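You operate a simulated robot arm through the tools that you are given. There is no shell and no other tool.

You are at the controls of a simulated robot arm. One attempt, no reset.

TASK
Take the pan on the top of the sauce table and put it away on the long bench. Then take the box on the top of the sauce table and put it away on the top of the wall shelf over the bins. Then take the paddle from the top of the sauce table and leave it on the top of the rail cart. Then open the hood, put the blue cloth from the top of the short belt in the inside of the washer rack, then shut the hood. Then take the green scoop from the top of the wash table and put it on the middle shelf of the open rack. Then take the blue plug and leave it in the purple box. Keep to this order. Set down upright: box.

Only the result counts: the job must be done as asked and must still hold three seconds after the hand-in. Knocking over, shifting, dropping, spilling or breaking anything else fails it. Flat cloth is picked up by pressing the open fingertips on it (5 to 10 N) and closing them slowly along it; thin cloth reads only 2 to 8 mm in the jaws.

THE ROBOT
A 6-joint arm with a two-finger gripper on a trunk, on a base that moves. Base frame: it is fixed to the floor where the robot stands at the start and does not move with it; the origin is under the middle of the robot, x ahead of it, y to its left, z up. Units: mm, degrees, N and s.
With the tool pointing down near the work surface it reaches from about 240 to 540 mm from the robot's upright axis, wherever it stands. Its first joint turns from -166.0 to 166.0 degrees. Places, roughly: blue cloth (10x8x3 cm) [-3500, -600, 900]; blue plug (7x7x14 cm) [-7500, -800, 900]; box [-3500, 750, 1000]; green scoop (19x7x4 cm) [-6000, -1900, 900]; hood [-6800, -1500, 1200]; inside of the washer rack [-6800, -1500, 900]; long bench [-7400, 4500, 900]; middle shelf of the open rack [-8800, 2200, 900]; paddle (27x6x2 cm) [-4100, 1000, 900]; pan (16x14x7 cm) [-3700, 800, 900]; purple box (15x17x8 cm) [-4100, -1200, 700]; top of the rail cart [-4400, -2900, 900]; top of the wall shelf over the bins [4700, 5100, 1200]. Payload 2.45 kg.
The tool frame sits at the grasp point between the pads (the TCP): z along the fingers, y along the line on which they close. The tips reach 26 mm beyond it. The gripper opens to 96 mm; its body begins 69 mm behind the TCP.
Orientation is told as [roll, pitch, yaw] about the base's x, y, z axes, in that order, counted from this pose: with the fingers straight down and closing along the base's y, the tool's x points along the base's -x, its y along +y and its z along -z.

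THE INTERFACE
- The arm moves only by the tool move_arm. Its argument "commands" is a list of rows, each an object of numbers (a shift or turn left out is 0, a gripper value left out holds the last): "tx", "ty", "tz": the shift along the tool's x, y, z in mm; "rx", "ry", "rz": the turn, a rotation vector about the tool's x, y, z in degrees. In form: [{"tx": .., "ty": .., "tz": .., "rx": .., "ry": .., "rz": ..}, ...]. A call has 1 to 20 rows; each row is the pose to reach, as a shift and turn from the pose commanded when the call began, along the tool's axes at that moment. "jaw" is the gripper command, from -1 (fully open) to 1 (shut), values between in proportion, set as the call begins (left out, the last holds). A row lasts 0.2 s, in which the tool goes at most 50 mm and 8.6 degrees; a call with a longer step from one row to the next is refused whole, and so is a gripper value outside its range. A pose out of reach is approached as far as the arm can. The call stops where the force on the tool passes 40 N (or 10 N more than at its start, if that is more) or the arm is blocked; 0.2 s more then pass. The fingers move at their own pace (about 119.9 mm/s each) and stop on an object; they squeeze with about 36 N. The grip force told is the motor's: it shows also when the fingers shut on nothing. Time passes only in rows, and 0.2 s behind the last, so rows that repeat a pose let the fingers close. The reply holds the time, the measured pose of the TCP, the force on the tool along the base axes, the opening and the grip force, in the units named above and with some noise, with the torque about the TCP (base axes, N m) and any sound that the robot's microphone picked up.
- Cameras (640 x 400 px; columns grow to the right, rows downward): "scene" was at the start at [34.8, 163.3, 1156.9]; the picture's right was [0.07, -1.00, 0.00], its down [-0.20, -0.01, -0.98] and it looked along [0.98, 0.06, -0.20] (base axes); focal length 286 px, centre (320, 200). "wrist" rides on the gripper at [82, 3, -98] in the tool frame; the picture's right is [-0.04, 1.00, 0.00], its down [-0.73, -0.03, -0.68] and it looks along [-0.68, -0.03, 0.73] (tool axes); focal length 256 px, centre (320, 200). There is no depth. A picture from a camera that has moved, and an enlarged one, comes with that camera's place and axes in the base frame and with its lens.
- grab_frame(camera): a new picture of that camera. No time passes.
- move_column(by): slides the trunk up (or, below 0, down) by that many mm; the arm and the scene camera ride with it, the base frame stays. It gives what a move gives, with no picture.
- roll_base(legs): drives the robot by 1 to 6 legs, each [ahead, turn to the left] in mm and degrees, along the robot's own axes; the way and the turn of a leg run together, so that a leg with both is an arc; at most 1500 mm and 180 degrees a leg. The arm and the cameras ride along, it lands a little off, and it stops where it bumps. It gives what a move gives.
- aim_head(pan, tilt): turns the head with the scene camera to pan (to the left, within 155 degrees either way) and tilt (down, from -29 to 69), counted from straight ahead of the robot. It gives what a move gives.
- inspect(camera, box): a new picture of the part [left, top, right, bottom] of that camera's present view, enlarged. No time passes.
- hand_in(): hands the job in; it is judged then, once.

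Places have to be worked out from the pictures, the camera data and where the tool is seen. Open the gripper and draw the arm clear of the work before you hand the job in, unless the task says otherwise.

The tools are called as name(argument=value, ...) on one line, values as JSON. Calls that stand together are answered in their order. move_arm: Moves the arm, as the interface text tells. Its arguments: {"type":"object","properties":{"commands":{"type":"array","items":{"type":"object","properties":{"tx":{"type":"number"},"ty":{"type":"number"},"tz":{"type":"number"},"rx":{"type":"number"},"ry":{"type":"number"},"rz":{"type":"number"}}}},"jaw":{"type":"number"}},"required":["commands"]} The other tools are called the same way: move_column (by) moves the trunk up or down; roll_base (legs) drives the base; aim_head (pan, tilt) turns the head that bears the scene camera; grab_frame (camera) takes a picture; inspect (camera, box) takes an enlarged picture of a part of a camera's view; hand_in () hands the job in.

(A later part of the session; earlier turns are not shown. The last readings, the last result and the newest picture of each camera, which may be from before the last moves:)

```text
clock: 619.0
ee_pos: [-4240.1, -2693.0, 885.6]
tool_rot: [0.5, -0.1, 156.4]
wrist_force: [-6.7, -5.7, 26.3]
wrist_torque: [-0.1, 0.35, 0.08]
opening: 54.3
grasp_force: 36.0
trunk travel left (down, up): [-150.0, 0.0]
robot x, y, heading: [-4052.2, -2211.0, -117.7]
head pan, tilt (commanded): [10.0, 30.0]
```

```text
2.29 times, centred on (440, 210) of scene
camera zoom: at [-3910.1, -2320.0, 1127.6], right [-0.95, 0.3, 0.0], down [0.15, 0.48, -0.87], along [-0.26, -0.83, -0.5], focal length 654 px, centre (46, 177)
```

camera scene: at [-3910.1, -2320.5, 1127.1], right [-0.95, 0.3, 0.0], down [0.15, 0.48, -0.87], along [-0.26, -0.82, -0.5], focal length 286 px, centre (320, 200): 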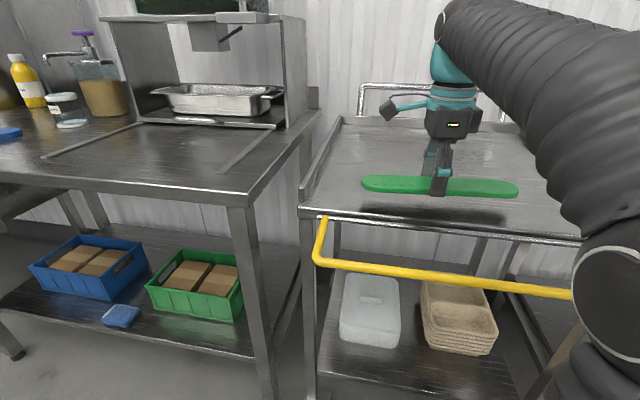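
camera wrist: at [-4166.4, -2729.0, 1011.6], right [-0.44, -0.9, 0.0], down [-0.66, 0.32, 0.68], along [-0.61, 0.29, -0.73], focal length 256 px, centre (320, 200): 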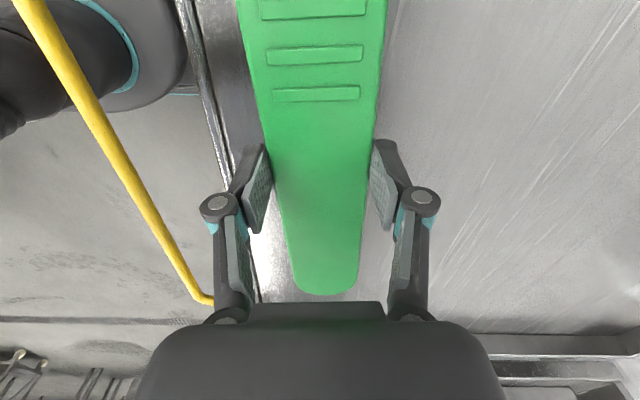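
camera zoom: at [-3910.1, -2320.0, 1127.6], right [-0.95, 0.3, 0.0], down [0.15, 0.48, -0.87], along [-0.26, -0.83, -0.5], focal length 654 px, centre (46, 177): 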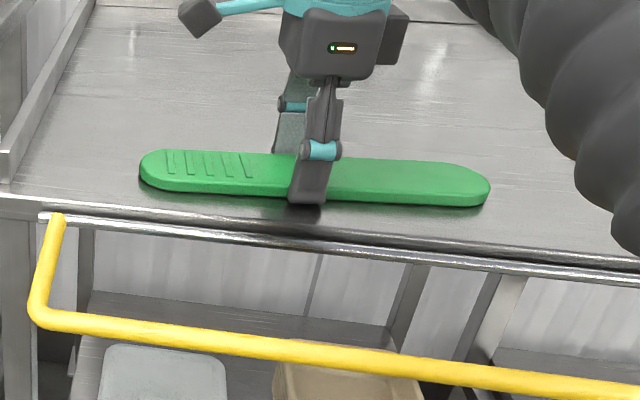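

The paddle rests on the cart top, about 50 mm inside the edge. I ease off, open and raise.

move_arm(commands=[{"tz": -1.5}, {"tz": -2.5}])

move_arm(commands=[{"tz": 0}, {"tz": 0}, {"tz": 0}, {"tz": 0}], jaw=-1)

move_arm(commands=[{"tz": -15}, {"tz": -35}, {"tz": -60}, {"tz": -90}, {"tz": -105}, {"tz": -105}])

inspect(camera="scene", box=[300, 130, 580, 290])

```text
clock: 619.6
ee_pos: [-4240.4, -2692.9, 885.9]
tool_rot: [0.0, -0.1, 156.6]
wrist_force: [-2.8, -1.5, 9.5]
wrist_torque: [-0.19, 0.33, -0.08]
opening: 54.3
grasp_force: 35.8
trunk travel left (down, up): [-150.0, 0.0]
robot x, y, heading: [-4057.1, -2213.8, -117.5]
head pan, tilt (commanded): [10.0, 30.0]
```

```text
clock: 620.6
ee_pos: [-4241.4, -2693.7, 886.3]
tool_rot: [0.2, 0.0, 156.6]
wrist_force: [0.2, 0.1, 0.7]
wrist_torque: [-0.01, -0.03, 0.01]
opening: 96.0
grasp_force: 0.0
trunk travel left (down, up): [-150.0, 0.0]
robot x, y, heading: [-4052.4, -2214.0, -117.5]
head pan, tilt (commanded): [10.0, 30.0]
```

```text
clock: 622.0
ee_pos: [-4241.2, -2691.5, 991.2]
tool_rot: [0.1, -0.1, 156.6]
wrist_force: [0.1, 0.6, -0.2]
wrist_torque: [0.04, 0.02, 0.01]
opening: 96.0
grasp_force: 0.1
trunk travel left (down, up): [-150.0, 0.0]
robot x, y, heading: [-4054.8, -2215.4, -117.3]
head pan, tilt (commanded): [10.0, 30.0]
```

```text
2.29 times, centred on (440, 210) of scene
camera zoom: at [-3910.0, -2320.5, 1127.2], right [-0.95, 0.3, 0.0], down [0.15, 0.48, -0.87], along [-0.26, -0.83, -0.5], focal length 654 px, centre (46, 177)
```

zoom: 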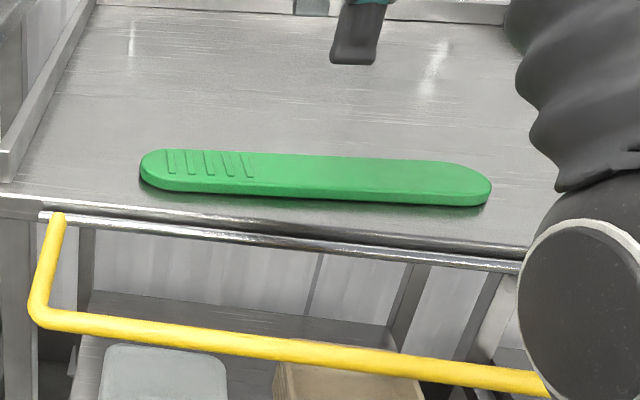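

The paddle lies on the rail cart. I back off and drive along the aisle to the washer to study the hood.

roll_base(legs=[[-270, 0], [0, -89], [1250, 0], [1150, 0]])

aim_head(pan=50, tilt=10)

grab_frame(camera="scene")

aim_head(pan=80, tilt=15)

grab_frame(camera="scene")

```text
clock: 639.1
ee_pos: [-6516.6, -646.7, 989.7]
tool_rot: [0.3, 0.0, 65.3]
wrist_force: [-0.5, 0.6, -0.2]
wrist_torque: [0.0, -0.03, 0.02]
opening: 96.0
grasp_force: 0.1
trunk travel left (down, up): [-150.0, 0.0]
robot x, y, heading: [-6042.7, -845.9, 151.2]
head pan, tilt (commanded): [10.0, 30.0]
```

```text
clock: 640.2
ee_pos: [-6516.5, -647.2, 990.2]
tool_rot: [0.2, -0.1, 65.3]
wrist_force: [-0.1, 0.4, 0.0]
wrist_torque: [0.01, -0.01, 0.02]
opening: 96.1
grasp_force: 0.0
trunk travel left (down, up): [-150.0, 0.0]
robot x, y, heading: [-6043.0, -844.0, 151.2]
head pan, tilt (commanded): [50.0, 10.0]
```

```text
taken
camera scene: at [-6151.4, -1045.7, 1159.5], right [-0.36, 0.93, 0.0], down [0.16, 0.06, -0.98], along [-0.92, -0.36, -0.17], focal length 286 px, centre (320, 200)
```

scene: 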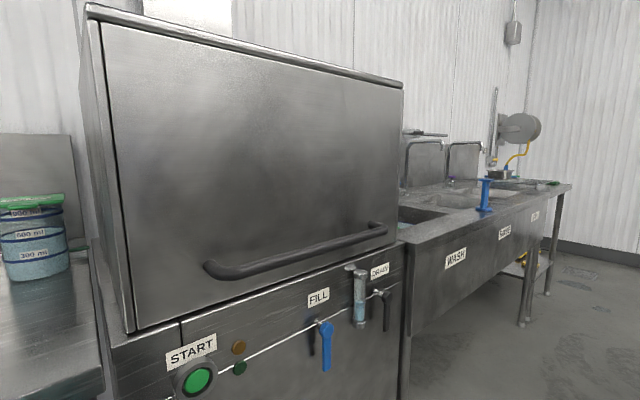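

```text
clock: 641.1
ee_pos: [-6517.6, -646.8, 990.5]
tool_rot: [0.2, -0.2, 65.2]
wrist_force: [0.2, -0.4, -0.1]
wrist_torque: [0.01, 0.02, 0.02]
opening: 95.9
grasp_force: 0.1
trunk travel left (down, up): [-150.0, 0.0]
robot x, y, heading: [-6046.1, -846.5, 151.1]
head pan, tilt (commanded): [80.0, 15.0]
```

```text
taken
camera scene: at [-6123.2, -1084.9, 1151.4], right [-0.78, 0.63, 0.0], down [0.16, 0.2, -0.97], along [-0.61, -0.75, -0.26], focal length 286 px, centre (320, 200)
```

scene: 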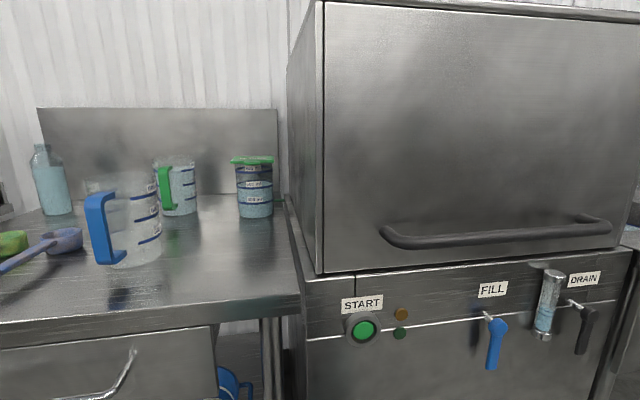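

The washer hood is a box with a horizontal bar handle low on its front (z≈950, front plane u≈-4360). I zoom in to understand how it opens.

aim_head(pan=80, tilt=0)

grab_frame(camera="scene")

inspect(camera="scene", box=[260, 40, 640, 330])

aim_head(pan=110, tilt=0)

grab_frame(camera="scene")

```text
clock: 641.9
ee_pos: [-6516.7, -646.8, 991.2]
tool_rot: [0.3, -0.1, 65.3]
wrist_force: [0.2, 0.6, -0.6]
wrist_torque: [0.02, -0.01, -0.03]
opening: 95.8
grasp_force: 0.1
trunk travel left (down, up): [-150.0, 0.0]
robot x, y, heading: [-6042.7, -844.0, 151.1]
head pan, tilt (commanded): [80.0, 0.0]
```

```text
taken
camera scene: at [-6121.1, -1082.3, 1175.4], right [-0.78, 0.63, 0.0], down [0.0, 0.0, -1.0], along [-0.63, -0.78, 0.0], focal length 286 px, centre (320, 200)
```

scene: 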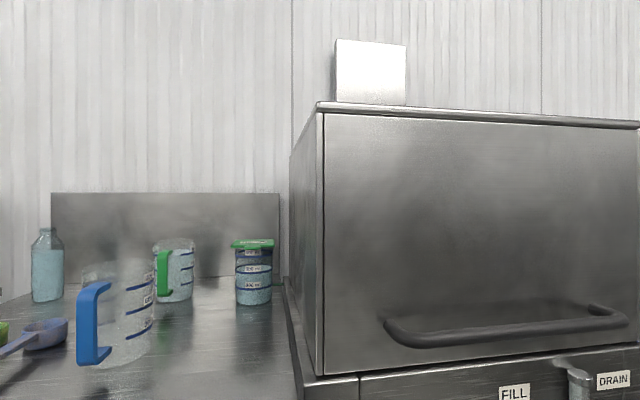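

```text
1.38 times, centred on (450, 185) of scene
camera zoom: at [-6121.1, -1082.3, 1175.4], right [-0.78, 0.63, 0.0], down [0.0, 0.0, -1.0], along [-0.63, -0.78, 0.0], focal length 395 px, centre (141, 221)
```

zoom: 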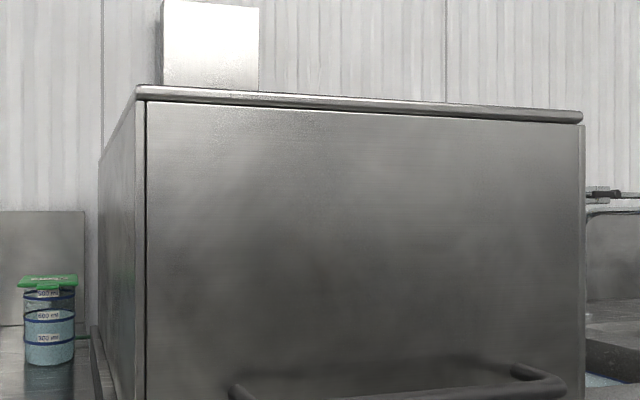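

```text
clock: 642.8
ee_pos: [-6516.8, -646.0, 990.1]
tool_rot: [0.3, 0.0, 65.3]
wrist_force: [0.3, 0.5, -0.3]
wrist_torque: [0.04, 0.0, 0.0]
opening: 95.9
grasp_force: 0.1
trunk travel left (down, up): [-150.0, 0.0]
robot x, y, heading: [-6043.6, -841.3, 151.2]
head pan, tilt (commanded): [110.0, 0.0]
```

```text
taken
camera scene: at [-6078.5, -1101.1, 1175.5], right [-0.99, 0.15, 0.0], down [0.0, 0.0, -1.0], along [-0.15, -0.99, 0.0], focal length 286 px, centre (320, 200)
```

scene: 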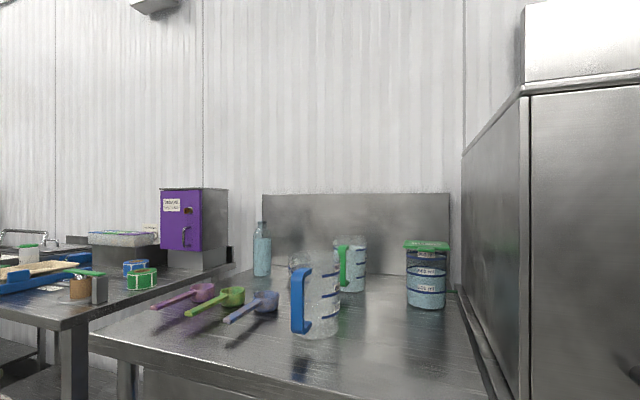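

The front panel is a flap under the top edge, so it should swing out and up on a top hinge (z≈1331), pulled by the bar at z≈940. I move to a stance squarely in front, about 740 mm from the bar.

roll_base(legs=[[320, 0], [0, 88.5], [-50, 0]])

move_arm(commands=[{"ty": -20, "tz": 10}, {"ty": -40, "tz": 15}, {"ty": -60, "tz": 15}, {"ty": -60, "tz": 15}])

aim_head(pan=20, tilt=10)

grab_frame(camera="scene")

```text
clock: 649.3
ee_pos: [-6492.2, -1122.7, 990.4]
tool_rot: [0.2, 0.0, 155.3]
wrist_force: [-0.3, -0.3, 0.1]
wrist_torque: [0.01, 0.0, -0.03]
opening: 95.8
grasp_force: 0.0
trunk travel left (down, up): [-150.0, 0.0]
robot x, y, heading: [-6293.7, -648.8, -118.6]
head pan, tilt (commanded): [110.0, 0.0]
```

```text
clock: 650.3
ee_pos: [-6466.2, -1068.7, 975.6]
tool_rot: [0.2, 0.0, 155.2]
wrist_force: [0.0, 0.6, -0.2]
wrist_torque: [0.0, -0.02, 0.04]
opening: 96.1
grasp_force: 0.0
trunk travel left (down, up): [-150.0, 0.0]
robot x, y, heading: [-6292.2, -651.4, -118.5]
head pan, tilt (commanded): [110.0, 0.0]
```

```text
clock: 652.0
ee_pos: [-6465.8, -1068.4, 976.0]
tool_rot: [0.2, 0.0, 155.3]
wrist_force: [0.8, 0.0, -0.4]
wrist_torque: [0.0, 0.0, 0.01]
opening: 96.1
grasp_force: 0.1
trunk travel left (down, up): [-150.0, 0.0]
robot x, y, heading: [-6294.6, -647.7, -118.8]
head pan, tilt (commanded): [20.0, 10.0]
```

```text
taken
camera scene: at [-6139.6, -765.0, 1159.5], right [-0.99, 0.15, 0.0], down [0.03, 0.17, -0.98], along [-0.15, -0.97, -0.17], focal length 286 px, centre (320, 200)
```

scene: 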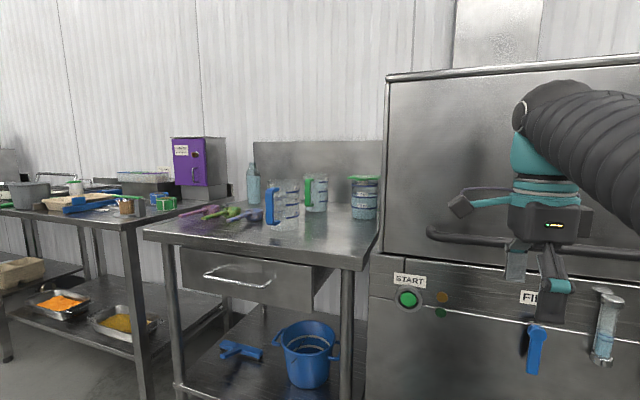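

I now pitch the gripper up to point horizontally at the hood with the jaws closing vertically.

move_arm(commands=[{"rx": -8}, {"rx": -16}, {"rx": -24}, {"rx": -32}, {"rx": -40}, {"rx": -48}, {"rx": -56}, {"rx": -64}, {"rx": -72}, {"rx": -80}, {"rx": -88}, {"rx": -90}, {"rx": -90}])

grab_frame(camera="scene")

grab_frame(camera="wrist")

```text
clock: 654.8
ee_pos: [-6462.4, -1055.6, 993.8]
tool_rot: [88.3, -0.2, 157.6]
wrist_force: [0.1, 0.1, -0.7]
wrist_torque: [-0.01, 0.01, -0.01]
opening: 96.1
grasp_force: 0.0
out of reach, approached as far as the arm can: row 11, 12, 13
trunk travel left (down, up): [-150.0, 0.0]
robot x, y, heading: [-6291.2, -650.0, -118.8]
head pan, tilt (commanded): [20.0, 10.0]
```

```text
taken
camera scene: at [-6139.6, -764.9, 1159.5], right [-0.99, 0.15, 0.0], down [0.03, 0.17, -0.98], along [-0.15, -0.97, -0.17], focal length 286 px, centre (320, 200)
```

scene: 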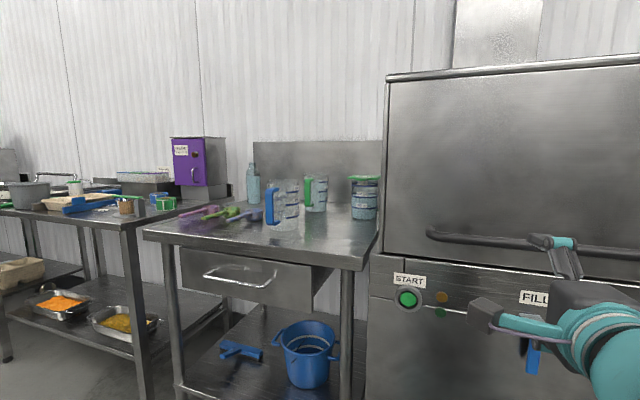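

```text
taken
camera wrist: at [-6349.2, -996.1, 1000.6], right [-0.05, -0.01, 1.0], down [-0.42, 0.91, -0.01], along [-0.91, -0.42, -0.05], focal length 256 px, centre (320, 200)
```

wrist: 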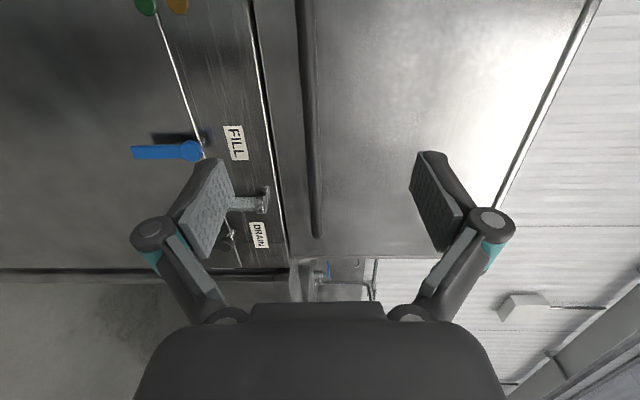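

The handle bar runs at z≈960, w 5068–5514, some 300 mm ahead. I square the tool, centre it on the bar and match the height.

move_arm(commands=[{"tx": -35, "ty": -10, "ry": -2}, {"tx": -70, "ty": -20, "ry": -4}, {"tx": -105, "ty": -32, "ry": -6}, {"tx": -105, "ty": -32, "ry": -6}])

grab_frame(camera="wrist")

aim_head(pan=5, tilt=15)

grab_frame(camera="scene")

```text
clock: 655.8
ee_pos: [-6561.3, -1022.8, 942.8]
tool_rot: [90.2, 0.0, 149.3]
wrist_force: [-0.4, -0.5, 0.5]
wrist_torque: [-0.04, -0.01, 0.02]
opening: 96.3
grasp_force: 0.1
out of reach, approached as far as the arm can: row 1
trunk travel left (down, up): [-150.0, 0.0]
robot x, y, heading: [-6291.7, -647.2, -118.7]
head pan, tilt (commanded): [20.0, 10.0]
```

```text
taken
camera wrist: at [-6441.7, -981.4, 945.8], right [-0.03, 0.02, 1.0], down [-0.28, 0.96, -0.03], along [-0.96, -0.29, -0.02], focal length 256 px, centre (320, 200)
```

wrist: 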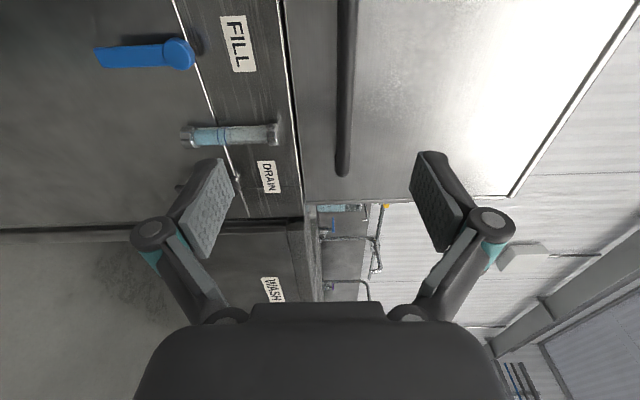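

```text
clock: 656.5
ee_pos: [-6562.4, -1023.9, 943.0]
tool_rot: [90.1, -0.1, 149.3]
wrist_force: [-0.3, 0.4, -0.4]
wrist_torque: [0.02, -0.01, 0.02]
opening: 96.2
grasp_force: 0.1
trunk travel left (down, up): [-150.0, 0.0]
robot x, y, heading: [-6295.8, -649.8, -118.7]
head pan, tilt (commanded): [5.0, 15.0]
```

```text
taken
camera scene: at [-6163.0, -758.6, 1151.4], right [-0.92, 0.4, 0.0], down [0.1, 0.24, -0.97], along [-0.39, -0.88, -0.26], focal length 286 px, centre (320, 200)
```

scene: 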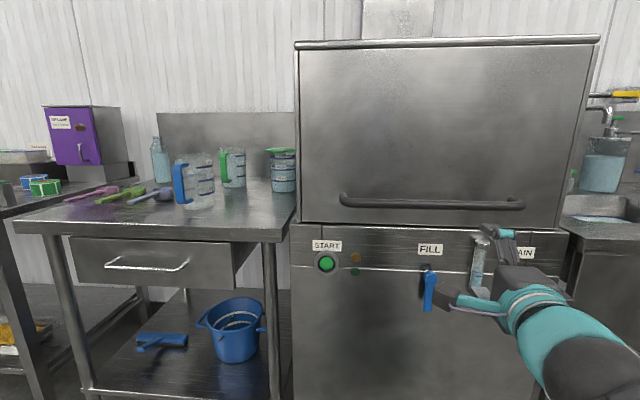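

Now squarely aligned: bar centre w≈5283, z≈961. I raise 18 mm and advance to about 60 mm short of the bar.

move_arm(commands=[{"ty": 9, "tz": 30}, {"ty": 18, "tz": 65}, {"ty": 18, "tz": 105}, {"ty": 18, "tz": 145}, {"ty": 18, "tz": 185}, {"ty": 18, "tz": 220}, {"ty": 18, "tz": 220}])

grab_frame(camera="wrist")

grab_frame(camera="scene")

```text
clock: 658.1
ee_pos: [-6675.0, -1215.5, 963.9]
tool_rot: [90.2, -0.1, 149.3]
wrist_force: [0.1, -0.7, 0.3]
wrist_torque: [-0.01, 0.03, -0.01]
opening: 95.9
grasp_force: 0.0
trunk travel left (down, up): [-150.0, 0.0]
robot x, y, heading: [-6294.6, -649.5, -118.8]
head pan, tilt (commanded): [5.0, 15.0]
```

```text
taken
camera wrist: at [-6555.9, -1173.4, 967.2], right [-0.03, 0.02, 1.0], down [-0.28, 0.96, -0.03], along [-0.96, -0.29, -0.02], focal length 256 px, centre (320, 200)
```

wrist: 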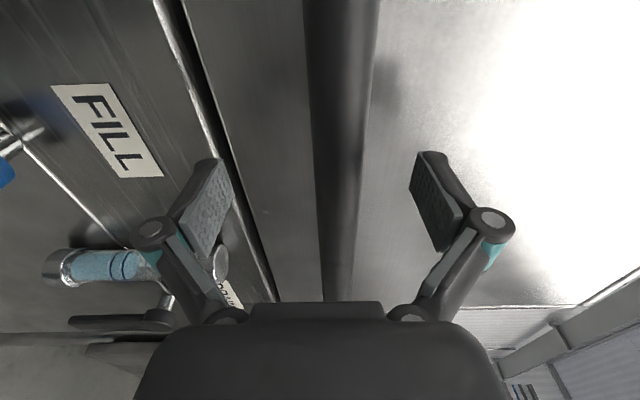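

```text
taken
camera scene: at [-6163.1, -758.6, 1151.4], right [-0.92, 0.4, 0.0], down [0.1, 0.24, -0.97], along [-0.39, -0.88, -0.26], focal length 286 px, centre (320, 200)
```

scene: 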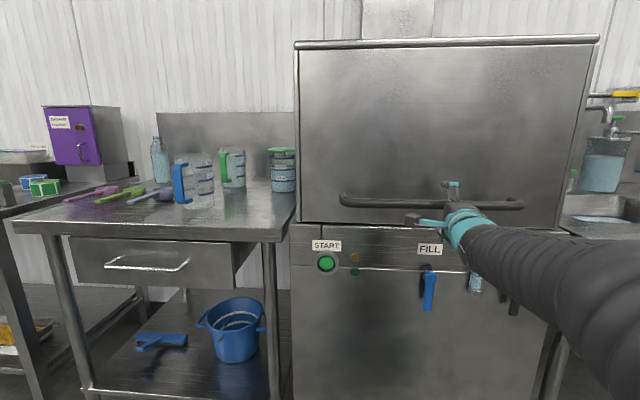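

The bar looks ~13 mm above the tool axis. I raise 12 mm, advance 40 mm and look again.

move_arm(commands=[{"ty": 6, "tz": 10}, {"ty": 12, "tz": 25}, {"ty": 12, "tz": 40}, {"ty": 12, "tz": 40}])

grab_frame(camera="wrist")

inspect(camera="scene", box=[400, 150, 560, 270])

```text
clock: 659.1
ee_pos: [-6697.2, -1249.1, 975.0]
tool_rot: [90.3, 0.0, 149.3]
wrist_force: [2.1, 2.9, -0.6]
wrist_torque: [0.17, -0.08, 0.01]
opening: 96.1
grasp_force: 0.1
trunk travel left (down, up): [-150.0, 0.0]
robot x, y, heading: [-6294.8, -649.7, -119.0]
head pan, tilt (commanded): [5.0, 15.0]
```

```text
taken
camera wrist: at [-6576.2, -1206.6, 977.9], right [-0.03, 0.02, 1.0], down [-0.28, 0.96, -0.03], along [-0.96, -0.29, -0.02], focal length 256 px, centre (320, 200)
```

wrist: 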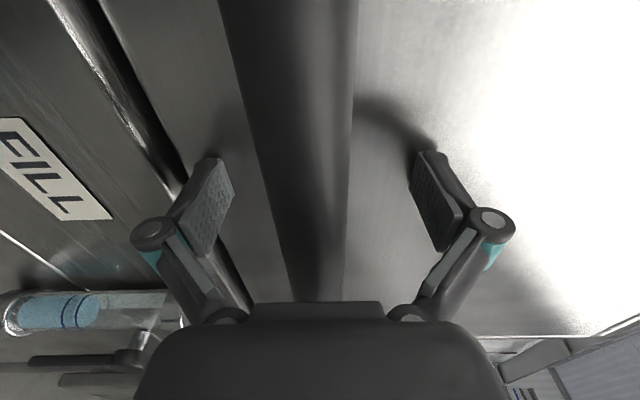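

```text
3.33 times, centred on (480, 210) of scene
camera zoom: at [-6163.0, -758.4, 1151.4], right [-0.92, 0.4, 0.0], down [0.1, 0.24, -0.97], along [-0.39, -0.88, -0.26], focal length 954 px, centre (-213, 167)
```

zoom: 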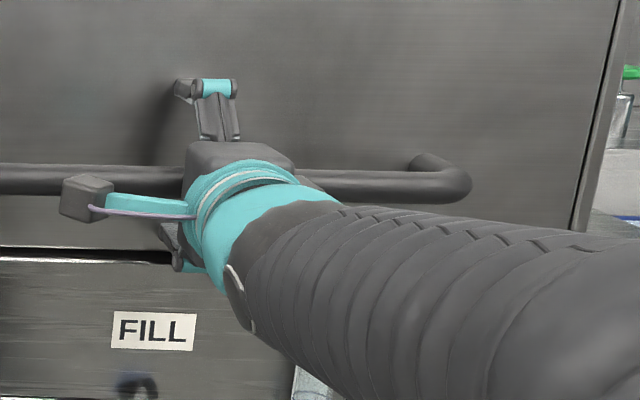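

The bar (about 40 mm thick) is now at the tool centre, 7 mm low. I lower 6 mm and close on it.

move_arm(commands=[{"ty": -3}, {"ty": -6}, {"ty": -6}])

move_arm(commands=[{"tz": 0}, {"tz": 0}, {"tz": 0}, {"tz": 0}], jaw=1)

grab_frame(camera="wrist")

inspect(camera="scene", box=[400, 150, 560, 270])

```text
clock: 659.9
ee_pos: [-6696.8, -1247.8, 969.1]
tool_rot: [90.2, -0.2, 149.3]
wrist_force: [0.4, -0.5, -0.1]
wrist_torque: [0.02, 0.03, 0.0]
opening: 96.2
grasp_force: 0.1
trunk travel left (down, up): [-150.0, 0.0]
robot x, y, heading: [-6290.8, -647.2, -118.8]
head pan, tilt (commanded): [5.0, 15.0]
```

```text
clock: 660.4
ee_pos: [-6693.5, -1241.5, 969.5]
tool_rot: [90.0, -0.3, 149.2]
wrist_force: [48.3, 78.0, -11.1]
wrist_torque: [1.24, -0.5, 1.16]
opening: 73.8
grasp_force: 44.5
trunk travel left (down, up): [-150.0, 0.0]
robot x, y, heading: [-6293.5, -651.7, -118.7]
head pan, tilt (commanded): [5.0, 15.0]
stopped in row 2: the force on the tool passed its limit at 47 N (the readings are from after the stop); the commanded pose is now the measured one
```

```text
taken
camera wrist: at [-6572.7, -1199.1, 973.0], right [-0.03, 0.02, 1.0], down [-0.28, 0.96, -0.03], along [-0.96, -0.28, -0.03], focal length 256 px, centre (320, 200)
```

wrist: 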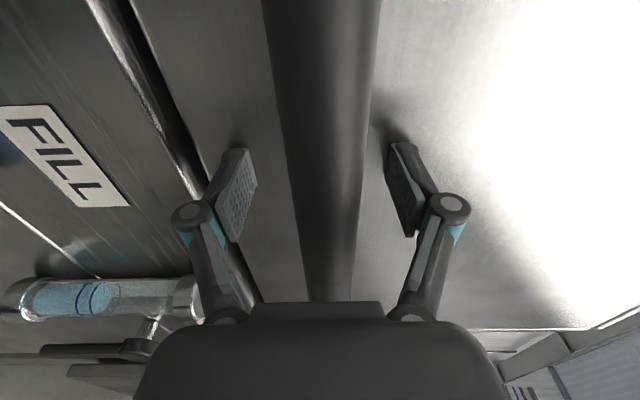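

```text
3.33 times, centred on (480, 210) of scene
camera zoom: at [-6160.1, -753.6, 1151.3], right [-0.92, 0.4, 0.0], down [0.1, 0.23, -0.97], along [-0.39, -0.89, -0.25], focal length 954 px, centre (-213, 167)
```

zoom: 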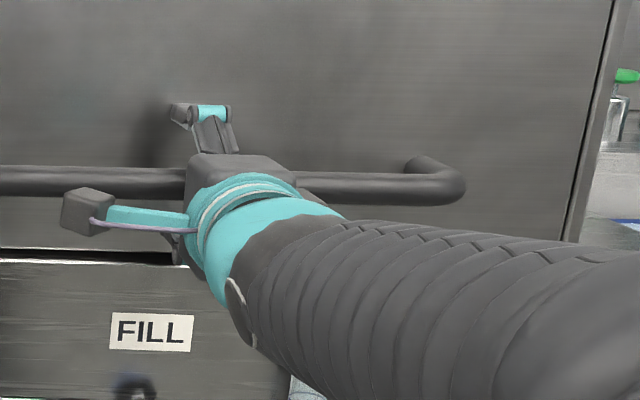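

The tips swing forward on closing and pressed on the panel. I reopen, back off 25 mm and look where the bar is.

move_arm(commands=[{"tz": -8}, {"tz": -16}, {"tz": -25}, {"tz": -25}], jaw=-1)

grab_frame(camera="wrist")

```text
clock: 661.4
ee_pos: [-6681.4, -1224.1, 967.3]
tool_rot: [90.0, 0.0, 149.3]
wrist_force: [0.2, -0.2, 0.2]
wrist_torque: [0.01, -0.01, 0.0]
opening: 96.0
grasp_force: 0.0
trunk travel left (down, up): [-150.0, 0.0]
robot x, y, heading: [-6293.8, -648.3, -118.3]
head pan, tilt (commanded): [5.0, 15.0]
```

```text
taken
camera wrist: at [-6561.9, -1182.5, 970.4], right [-0.03, 0.02, 1.0], down [-0.28, 0.96, -0.03], along [-0.96, -0.28, -0.03], focal length 256 px, centre (320, 200)
```

wrist: 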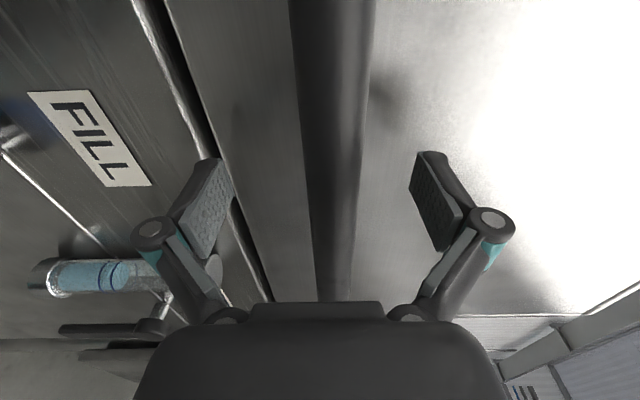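

From the two views the bar is ~20 mm thick, at u≈-4233, z≈972, standing 60 mm off the panel. I back 12 mm, raise 5 mm and close.

move_arm(commands=[{"ty": 3, "tz": -6}, {"ty": 5, "tz": -12}, {"ty": 5, "tz": -12}])

move_arm(commands=[{"tz": 0}, {"tz": 0}, {"tz": 0}, {"tz": 0}], jaw=1)

grab_frame(camera="wrist")

```text
clock: 662.2
ee_pos: [-6675.4, -1213.0, 972.6]
tool_rot: [89.9, -0.2, 149.4]
wrist_force: [-0.1, 0.1, -0.1]
wrist_torque: [0.01, -0.01, 0.04]
opening: 96.0
grasp_force: 0.1
trunk travel left (down, up): [-150.0, 0.0]
robot x, y, heading: [-6295.7, -648.1, -118.7]
head pan, tilt (commanded): [5.0, 15.0]
```

```text
clock: 663.2
ee_pos: [-6676.8, -1214.6, 972.9]
tool_rot: [90.0, -0.1, 149.4]
wrist_force: [4.2, 6.9, -0.3]
wrist_torque: [-0.07, -0.11, -0.08]
opening: 20.6
grasp_force: 45.2
trunk travel left (down, up): [-150.0, 0.0]
robot x, y, heading: [-6294.4, -648.5, -118.6]
head pan, tilt (commanded): [5.0, 15.0]
```

```text
taken
camera wrist: at [-6556.3, -1171.7, 976.2], right [-0.03, 0.02, 1.0], down [-0.28, 0.96, -0.03], along [-0.96, -0.28, -0.03], focal length 256 px, centre (320, 200)
```

wrist: 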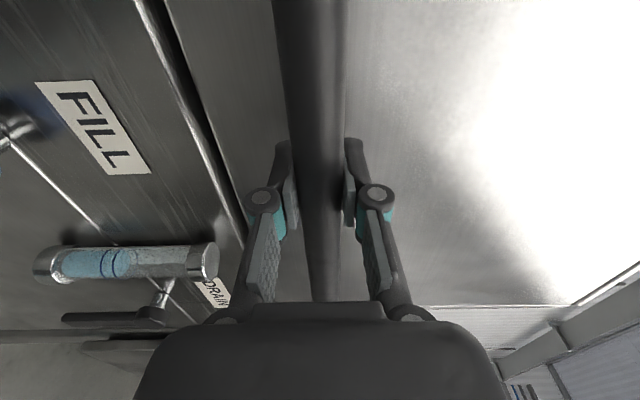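

The bar is firmly gripped (20.6 mm). I try a small pull along the supposed arc: 20 mm outward and 4 mm up, and read the force.

move_arm(commands=[{"tz": -5, "ty": 1}, {"tz": -10, "ty": 2}, {"tz": -15, "ty": 3}, {"tz": -20, "ty": 4}, {"tz": -20, "ty": 4}])

inspect(camera="scene", box=[280, 20, 620, 260])

```text
clock: 663.8
ee_pos: [-6672.9, -1210.3, 973.1]
tool_rot: [89.9, -0.1, 149.3]
wrist_force: [-13.1, -20.0, 2.4]
wrist_torque: [0.07, -0.1, -0.04]
opening: 20.6
grasp_force: 45.0
trunk travel left (down, up): [-150.0, 0.0]
robot x, y, heading: [-6296.4, -651.2, -118.8]
head pan, tilt (commanded): [5.0, 15.0]
stopped in row 2: the force on the tool passed its limit at 54 N (the readings are from after the stop); the commanded pose is now the measured one
```

```text
1.67 times, centred on (450, 140) of scene
camera zoom: at [-6164.3, -760.3, 1151.2], right [-0.92, 0.4, 0.0], down [0.1, 0.24, -0.97], along [-0.39, -0.88, -0.26], focal length 477 px, centre (103, 300)
```

zoom: 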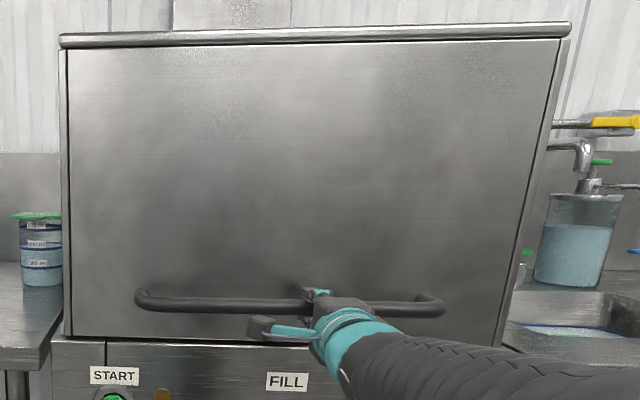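

Pulling outward is blocked (54 N), so it does not swing out. I relieve the pull and try straight up.

move_arm(commands=[{"tz": 2}, {"tz": 3}])

move_arm(commands=[{"ty": 3}, {"ty": 6}, {"ty": 9}, {"ty": 12}, {"ty": 12}])

inspect(camera="scene", box=[280, 20, 620, 260])

```text
clock: 664.4
ee_pos: [-6674.0, -1208.7, 972.7]
tool_rot: [89.8, -0.1, 149.3]
wrist_force: [10.1, 14.1, -15.6]
wrist_torque: [-0.06, -0.06, 0.78]
opening: 20.7
grasp_force: 44.8
trunk travel left (down, up): [-150.0, 0.0]
robot x, y, heading: [-6294.2, -650.5, -118.8]
head pan, tilt (commanded): [5.0, 15.0]
```

```text
clock: 665.5
ee_pos: [-6674.2, -1210.5, 986.7]
tool_rot: [89.9, -0.1, 149.3]
wrist_force: [7.1, 15.6, -11.6]
wrist_torque: [-0.01, -0.12, -0.67]
opening: 20.4
grasp_force: 44.8
trunk travel left (down, up): [-150.0, 0.0]
robot x, y, heading: [-6294.4, -646.6, -118.5]
head pan, tilt (commanded): [5.0, 15.0]
```

```text
1.67 times, centred on (450, 140) of scene
camera zoom: at [-6163.3, -758.4, 1151.4], right [-0.92, 0.4, 0.0], down [0.1, 0.24, -0.97], along [-0.39, -0.88, -0.26], focal length 477 px, centre (103, 300)
```

zoom: 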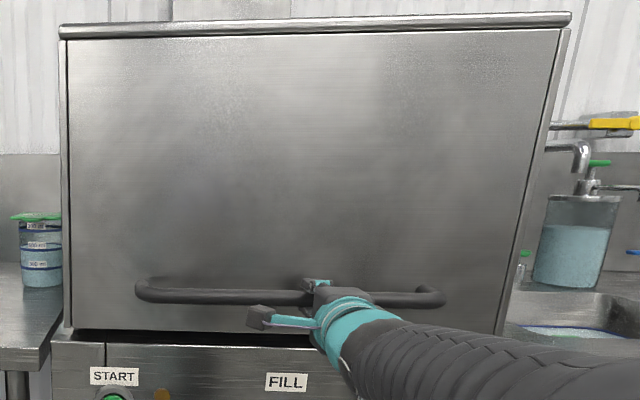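

The hood lifts: a gap opened along its bottom edge, pulling down ~12 N. I ease the sideways load and lift on in steps, watching the force.

move_arm(commands=[{"tz": -2}, {"tz": -2, "ty": 6}, {"tz": -2, "ty": 12}, {"tz": -2, "ty": 18}, {"tz": -2, "ty": 25}, {"tz": -2, "ty": 25}])

inspect(camera="scene", box=[280, 0, 620, 260])

```text
clock: 667.0
ee_pos: [-6673.4, -1209.1, 1011.1]
tool_rot: [89.9, 0.0, 149.3]
wrist_force: [-20.9, -19.8, -2.3]
wrist_torque: [0.0, -0.04, 0.18]
opening: 20.6
grasp_force: 45.4
trunk travel left (down, up): [-150.0, 0.0]
robot x, y, heading: [-6294.7, -654.2, -118.6]
head pan, tilt (commanded): [5.0, 15.0]
```

```text
1.54 times, centred on (450, 130) of scene
camera zoom: at [-6165.0, -760.5, 1151.5], right [-0.92, 0.4, 0.0], down [0.11, 0.24, -0.97], along [-0.39, -0.88, -0.26], focal length 440 px, centre (120, 308)
```

zoom: 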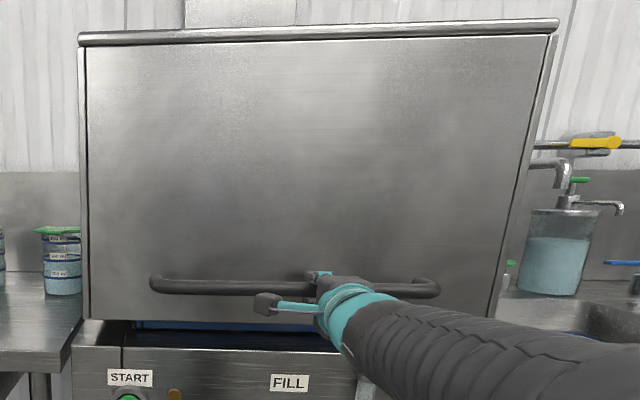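

The whole hood box rises; the bar now pulls slightly inward. I null that and keep lifting in 30 mm steps.

move_arm(commands=[{"tz": 2}, {"tz": 2, "ty": 8}, {"tz": 2.5, "ty": 16}, {"tz": 2.5, "ty": 24}, {"tz": 3, "ty": 32}, {"tz": 3, "ty": 32}])

```text
clock: 668.4
ee_pos: [-6674.3, -1209.9, 1045.8]
tool_rot: [90.3, 0.0, 149.2]
wrist_force: [-3.0, 13.1, 1.8]
wrist_torque: [0.03, 0.04, 0.0]
opening: 20.4
grasp_force: 45.1
trunk travel left (down, up): [-150.0, 0.0]
robot x, y, heading: [-6295.0, -647.5, -119.0]
head pan, tilt (commanded): [5.0, 15.0]
```

Vertical motion with nearly no side load: the hood slides straight up. I continue lifting.

move_arm(commands=[{"ty": 10, "tz": -0.5}, {"ty": 20, "tz": -0.5}, {"ty": 30, "tz": -0.5}, {"ty": 40, "tz": -0.5}, {"ty": 50, "tz": -0.5}, {"ty": 50, "tz": -0.5}])

grab_frame(camera="scene")

```text
clock: 669.8
ee_pos: [-6672.6, -1211.2, 1078.3]
tool_rot: [90.8, 0.0, 149.0]
wrist_force: [-24.2, -6.7, 9.5]
wrist_torque: [-0.1, 0.0, -0.59]
opening: 20.5
grasp_force: 44.9
out of reach, approached as far as the arm can: row 4, 5
trunk travel left (down, up): [-150.0, 0.0]
robot x, y, heading: [-6297.0, -650.0, -119.1]
head pan, tilt (commanded): [5.0, 15.0]
```

```text
taken
camera scene: at [-6165.5, -759.2, 1151.8], right [-0.91, 0.4, 0.0], down [0.11, 0.24, -0.97], along [-0.39, -0.88, -0.26], focal length 286 px, centre (320, 200)
```

scene: 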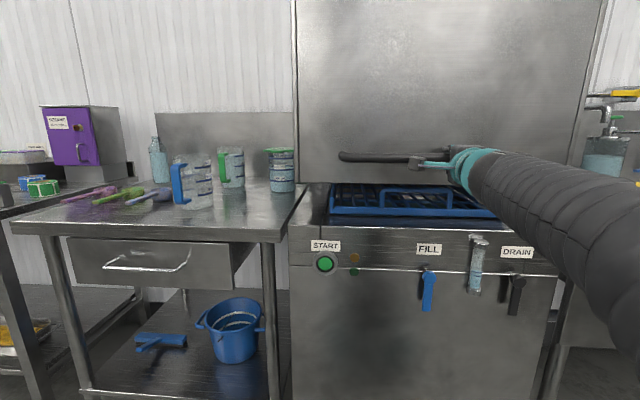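

The arm's reach ends here at z≈1078 (hood up ~105 mm, blue rack visible). The vertical load is near zero, so the hood seems to hold itself; I open the jaws carefully and see whether it stays.

move_arm(commands=[{"ty": -3}, {"ty": -3}])

move_arm(commands=[{"tz": 0}, {"tz": 0}, {"tz": 0}], jaw=-0.2)

inspect(camera="scene", box=[280, 60, 620, 260])

```text
clock: 670.4
ee_pos: [-6672.9, -1211.4, 1081.2]
tool_rot: [92.0, -0.2, 148.1]
wrist_force: [8.2, -8.2, -7.8]
wrist_torque: [-0.18, -0.39, 1.29]
opening: 20.6
grasp_force: 45.4
out of reach, approached as far as the arm can: row 1
trunk travel left (down, up): [-150.0, 0.0]
robot x, y, heading: [-6296.9, -650.7, -118.8]
head pan, tilt (commanded): [5.0, 15.0]
```

```text
clock: 671.1
ee_pos: [-6676.2, -1208.2, 1083.6]
tool_rot: [92.0, -0.1, 147.7]
wrist_force: [-1.3, 0.5, -0.7]
wrist_torque: [-0.01, 0.0, 0.02]
opening: 57.4
grasp_force: 0.1
trunk travel left (down, up): [-150.0, 0.0]
robot x, y, heading: [-6295.7, -651.1, -118.8]
head pan, tilt (commanded): [5.0, 15.0]
```

```text
1.88 times, centred on (450, 160) of scene
camera zoom: at [-6163.5, -758.9, 1151.4], right [-0.92, 0.4, 0.0], down [0.1, 0.24, -0.97], along [-0.39, -0.88, -0.26], focal length 539 px, centre (75, 275)
```

zoom: 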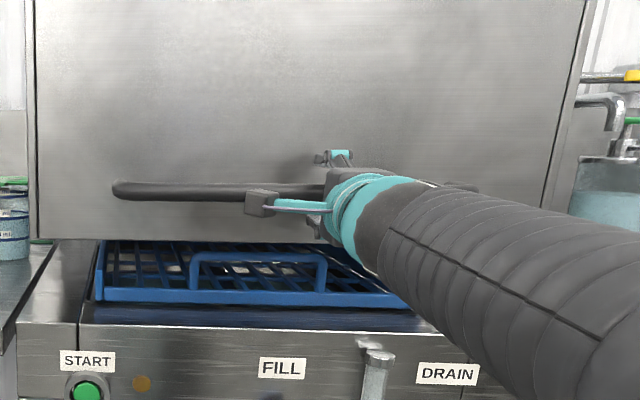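

The hood stays up by itself. I retreat 240 mm, drive the base 190 mm closer for more height, and re-grip.

move_arm(commands=[{"tz": -35}, {"tz": -75}, {"tz": -120}, {"tz": -165}, {"tz": -205}, {"tz": -240}, {"tz": -240}], jaw=-1)

roll_base(legs=[[190, 0]])

aim_head(pan=60, tilt=5)

grab_frame(camera="wrist")

grab_frame(camera="scene")

```text
clock: 672.8
ee_pos: [-6558.1, -1036.0, 1039.8]
tool_rot: [92.1, -0.3, 149.0]
wrist_force: [-0.4, -0.4, -0.6]
wrist_torque: [-0.02, 0.02, 0.01]
opening: 96.0
grasp_force: 0.0
out of reach, approached as far as the arm can: row 1, 2, 3, 4, 5, 6, 7
trunk travel left (down, up): [-150.0, 0.0]
robot x, y, heading: [-6293.6, -648.7, -118.6]
head pan, tilt (commanded): [5.0, 15.0]
```

```text
clock: 674.3
ee_pos: [-6641.3, -1198.3, 1039.1]
tool_rot: [92.1, -0.3, 149.4]
wrist_force: [0.2, 0.7, -0.1]
wrist_torque: [-0.03, -0.01, 0.0]
opening: 96.0
grasp_force: 0.0
trunk travel left (down, up): [-150.0, 0.0]
robot x, y, heading: [-6379.2, -807.3, -118.3]
head pan, tilt (commanded): [5.0, 15.0]
```

```text
clock: 675.5
ee_pos: [-6642.6, -1198.2, 1039.8]
tool_rot: [92.0, -0.3, 149.4]
wrist_force: [0.1, 0.6, 0.1]
wrist_torque: [0.03, 0.02, 0.0]
opening: 95.7
grasp_force: 0.0
trunk travel left (down, up): [-150.0, 0.0]
robot x, y, heading: [-6378.8, -809.9, -118.7]
head pan, tilt (commanded): [60.0, 5.0]
```

```text
taken
camera wrist: at [-6522.3, -1156.1, 1038.6], right [-0.01, 0.05, 1.0], down [-0.29, 0.96, -0.05], along [-0.96, -0.29, 0.0], focal length 256 px, centre (320, 200)
```

wrist: 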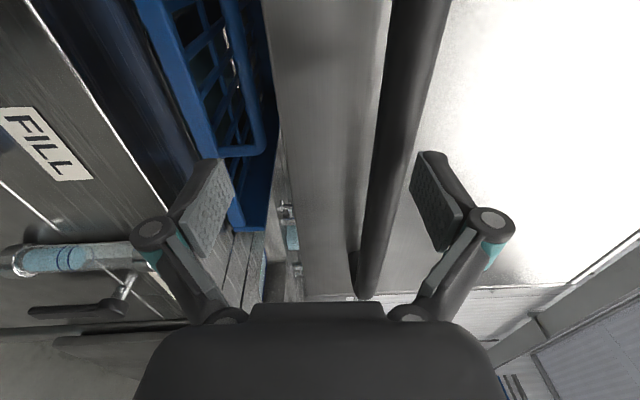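

```text
taken
camera scene: at [-6164.7, -911.2, 1167.6], right [-0.85, -0.52, 0.0], down [-0.05, 0.07, -1.0], along [0.52, -0.85, -0.09], focal length 286 px, centre (320, 200)
```

scene: 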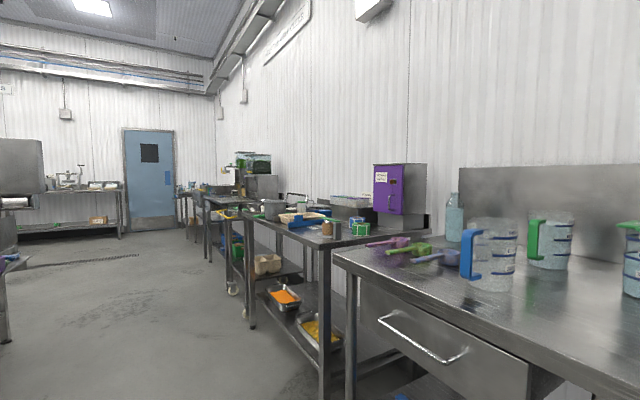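

The bar is now at z≈1078, just ahead. I raise 39 mm, then advance 28 mm and close on it again.

move_arm(commands=[{"ty": 0, "tz": -8, "rx": 1}, {"ty": 15, "tz": -8, "rx": 2}, {"ty": 30, "tz": -8, "rx": 2}, {"ty": 39, "tz": -8, "rx": 2}, {"ty": 39, "tz": 8, "rx": 2}, {"ty": 39, "tz": 22, "rx": 2}, {"ty": 39, "tz": 27, "rx": 2}, {"ty": 39, "tz": 27, "rx": 2}])

grab_frame(camera="wrist")

```text
clock: 677.3
ee_pos: [-6656.5, -1234.9, 1054.6]
tool_rot: [91.5, -0.4, 149.3]
wrist_force: [0.2, 0.2, -0.1]
wrist_torque: [0.01, 0.02, 0.0]
opening: 96.1
grasp_force: 0.0
out of reach, approached as far as the arm can: row 1, 2, 3, 4, 5, 6, 7
trunk travel left (down, up): [-150.0, 0.0]
robot x, y, heading: [-6379.9, -806.4, -118.4]
head pan, tilt (commanded): [60.0, 5.0]
```

```text
taken
camera wrist: at [-6536.8, -1193.2, 1053.7], right [-0.02, 0.04, 1.0], down [-0.28, 0.96, -0.04], along [-0.96, -0.28, 0.0], focal length 256 px, centre (320, 200)
```

wrist: 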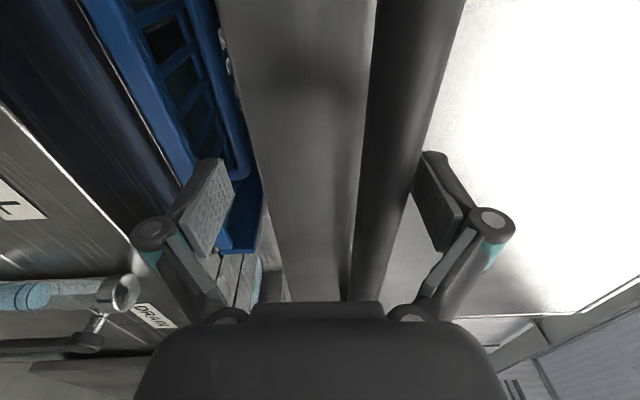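

In this wrist posture the arm tops out near z=1055. I'll retreat and change to the other horizontal posture (camera on top), which reached z=1308, and push the bar up from below.

move_arm(commands=[{"tz": -30}, {"tz": -65}, {"tz": -100}, {"tz": -120, "ty": -30}, {"tz": -120, "ty": -60}, {"tz": -120, "ty": -60}])

move_arm(commands=[{"rx": 8}, {"rx": 16}, {"rx": 24}, {"rx": 32}, {"rx": 40}, {"rx": 48}, {"rx": 56}, {"rx": 64}, {"rx": 72}, {"rx": 80}, {"rx": 88}, {"rx": 91}, {"rx": 91}])

grab_frame(camera="wrist")

```text
clock: 678.7
ee_pos: [-6596.0, -1114.6, 1012.2]
tool_rot: [88.4, -5.2, 148.7]
wrist_force: [2.4, -1.4, 3.9]
wrist_torque: [0.19, -0.32, -0.22]
opening: 95.8
grasp_force: 0.0
out of reach, approached as far as the arm can: row 1, 2, 3
trunk travel left (down, up): [-150.0, 0.0]
robot x, y, heading: [-6381.5, -812.1, -118.6]
head pan, tilt (commanded): [60.0, 5.0]
```

```text
clock: 681.5
ee_pos: [-6594.3, -1117.8, 1006.3]
tool_rot: [-0.7, -0.3, 149.4]
wrist_force: [-0.5, 0.5, -0.3]
wrist_torque: [-0.02, -0.01, 0.0]
opening: 95.9
grasp_force: 0.0
out of reach, approached as far as the arm can: row 12, 13
trunk travel left (down, up): [-150.0, 0.0]
robot x, y, heading: [-6384.1, -809.5, -118.5]
head pan, tilt (commanded): [60.0, 5.0]
```

```text
taken
camera wrist: at [-6526.2, -1164.2, 1104.5], right [-0.54, -0.84, -0.01], down [-0.62, 0.39, 0.68], along [-0.57, 0.38, -0.73], focal length 256 px, centre (320, 200)
```

wrist: 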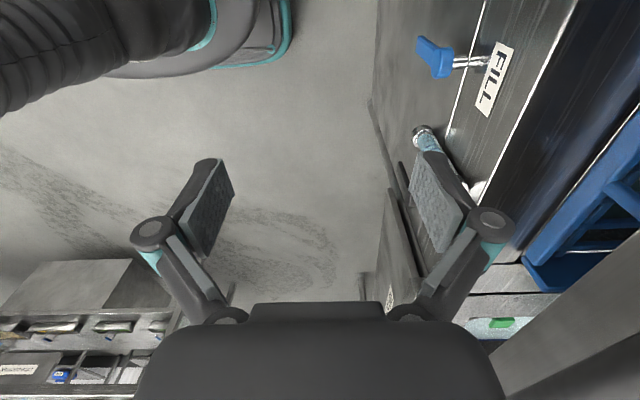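

I retract 90 mm more for room, then yaw the tool 90° and pitch it up with the camera on top.

move_arm(commands=[{"ty": -30, "tz": 5}, {"ty": -60, "tz": 10}, {"ty": -90, "tz": 10}, {"ty": -90, "tz": 10}])

move_arm(commands=[{"rz": 8.2}, {"rz": 16.4}, {"rz": 24.6}, {"rz": 32.8}, {"rz": 41}, {"rz": 49.2}, {"rz": 57.4}, {"rz": 65.6}, {"rz": 73.8}, {"rz": 82}, {"rz": 88}, {"rz": 88}], jaw=1)

move_arm(commands=[{"ry": 8}, {"ry": 16}, {"ry": 24}, {"ry": 32}, {"ry": 40}, {"ry": 48}, {"ry": 56}, {"ry": 64}, {"ry": 72}, {"ry": 80}, {"ry": 88}, {"ry": 90}, {"ry": 90}])

grab_frame(camera="wrist")

```text
clock: 682.5
ee_pos: [-6549.7, -1040.8, 994.9]
tool_rot: [-0.5, -0.3, 149.4]
wrist_force: [1.2, -0.3, -0.9]
wrist_torque: [0.01, -0.01, 0.03]
opening: 95.8
grasp_force: 0.1
out of reach, approached as far as the arm can: row 3, 4
trunk travel left (down, up): [-150.0, 0.0]
robot x, y, heading: [-6382.0, -812.4, -118.4]
head pan, tilt (commanded): [60.0, 5.0]
```

```text
clock: 685.1
ee_pos: [-6549.1, -1041.2, 994.3]
tool_rot: [0.2, -0.6, 61.3]
wrist_force: [0.0, 0.9, -0.1]
wrist_torque: [0.0, 0.02, 0.0]
opening: 0.1
grasp_force: 28.6
trunk travel left (down, up): [-150.0, 0.0]
robot x, y, heading: [-6381.9, -812.3, -118.4]
head pan, tilt (commanded): [60.0, 5.0]
```

```text
clock: 686.9
ee_pos: [-6508.7, -1080.5, 987.8]
tool_rot: [-2.7, 58.1, 74.9]
wrist_force: [0.5, 0.2, -0.9]
wrist_torque: [-0.02, 0.0, 0.01]
opening: 0.0
grasp_force: 28.6
trunk travel left (down, up): [-150.0, 0.0]
robot x, y, heading: [-6383.4, -808.6, -118.3]
head pan, tilt (commanded): [60.0, 5.0]
stopped in row 8: the arm was blocked; the commanded pose is now the measured one
```

```text
taken
camera wrist: at [-6505.7, -1040.3, 1109.8], right [-0.97, 0.24, -0.06], down [0.25, 0.93, -0.26], along [-0.01, -0.27, -0.96], focal length 256 px, centre (320, 200)
```

wrist: 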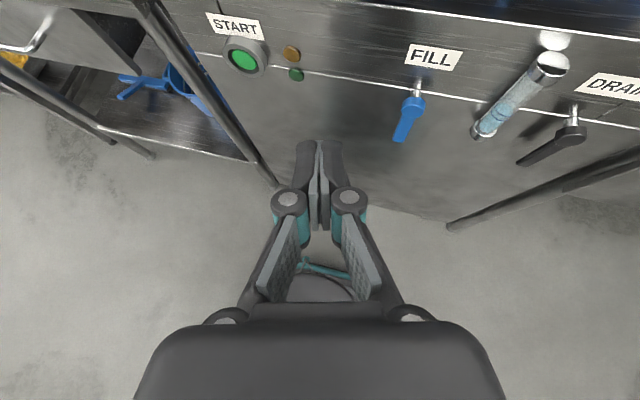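

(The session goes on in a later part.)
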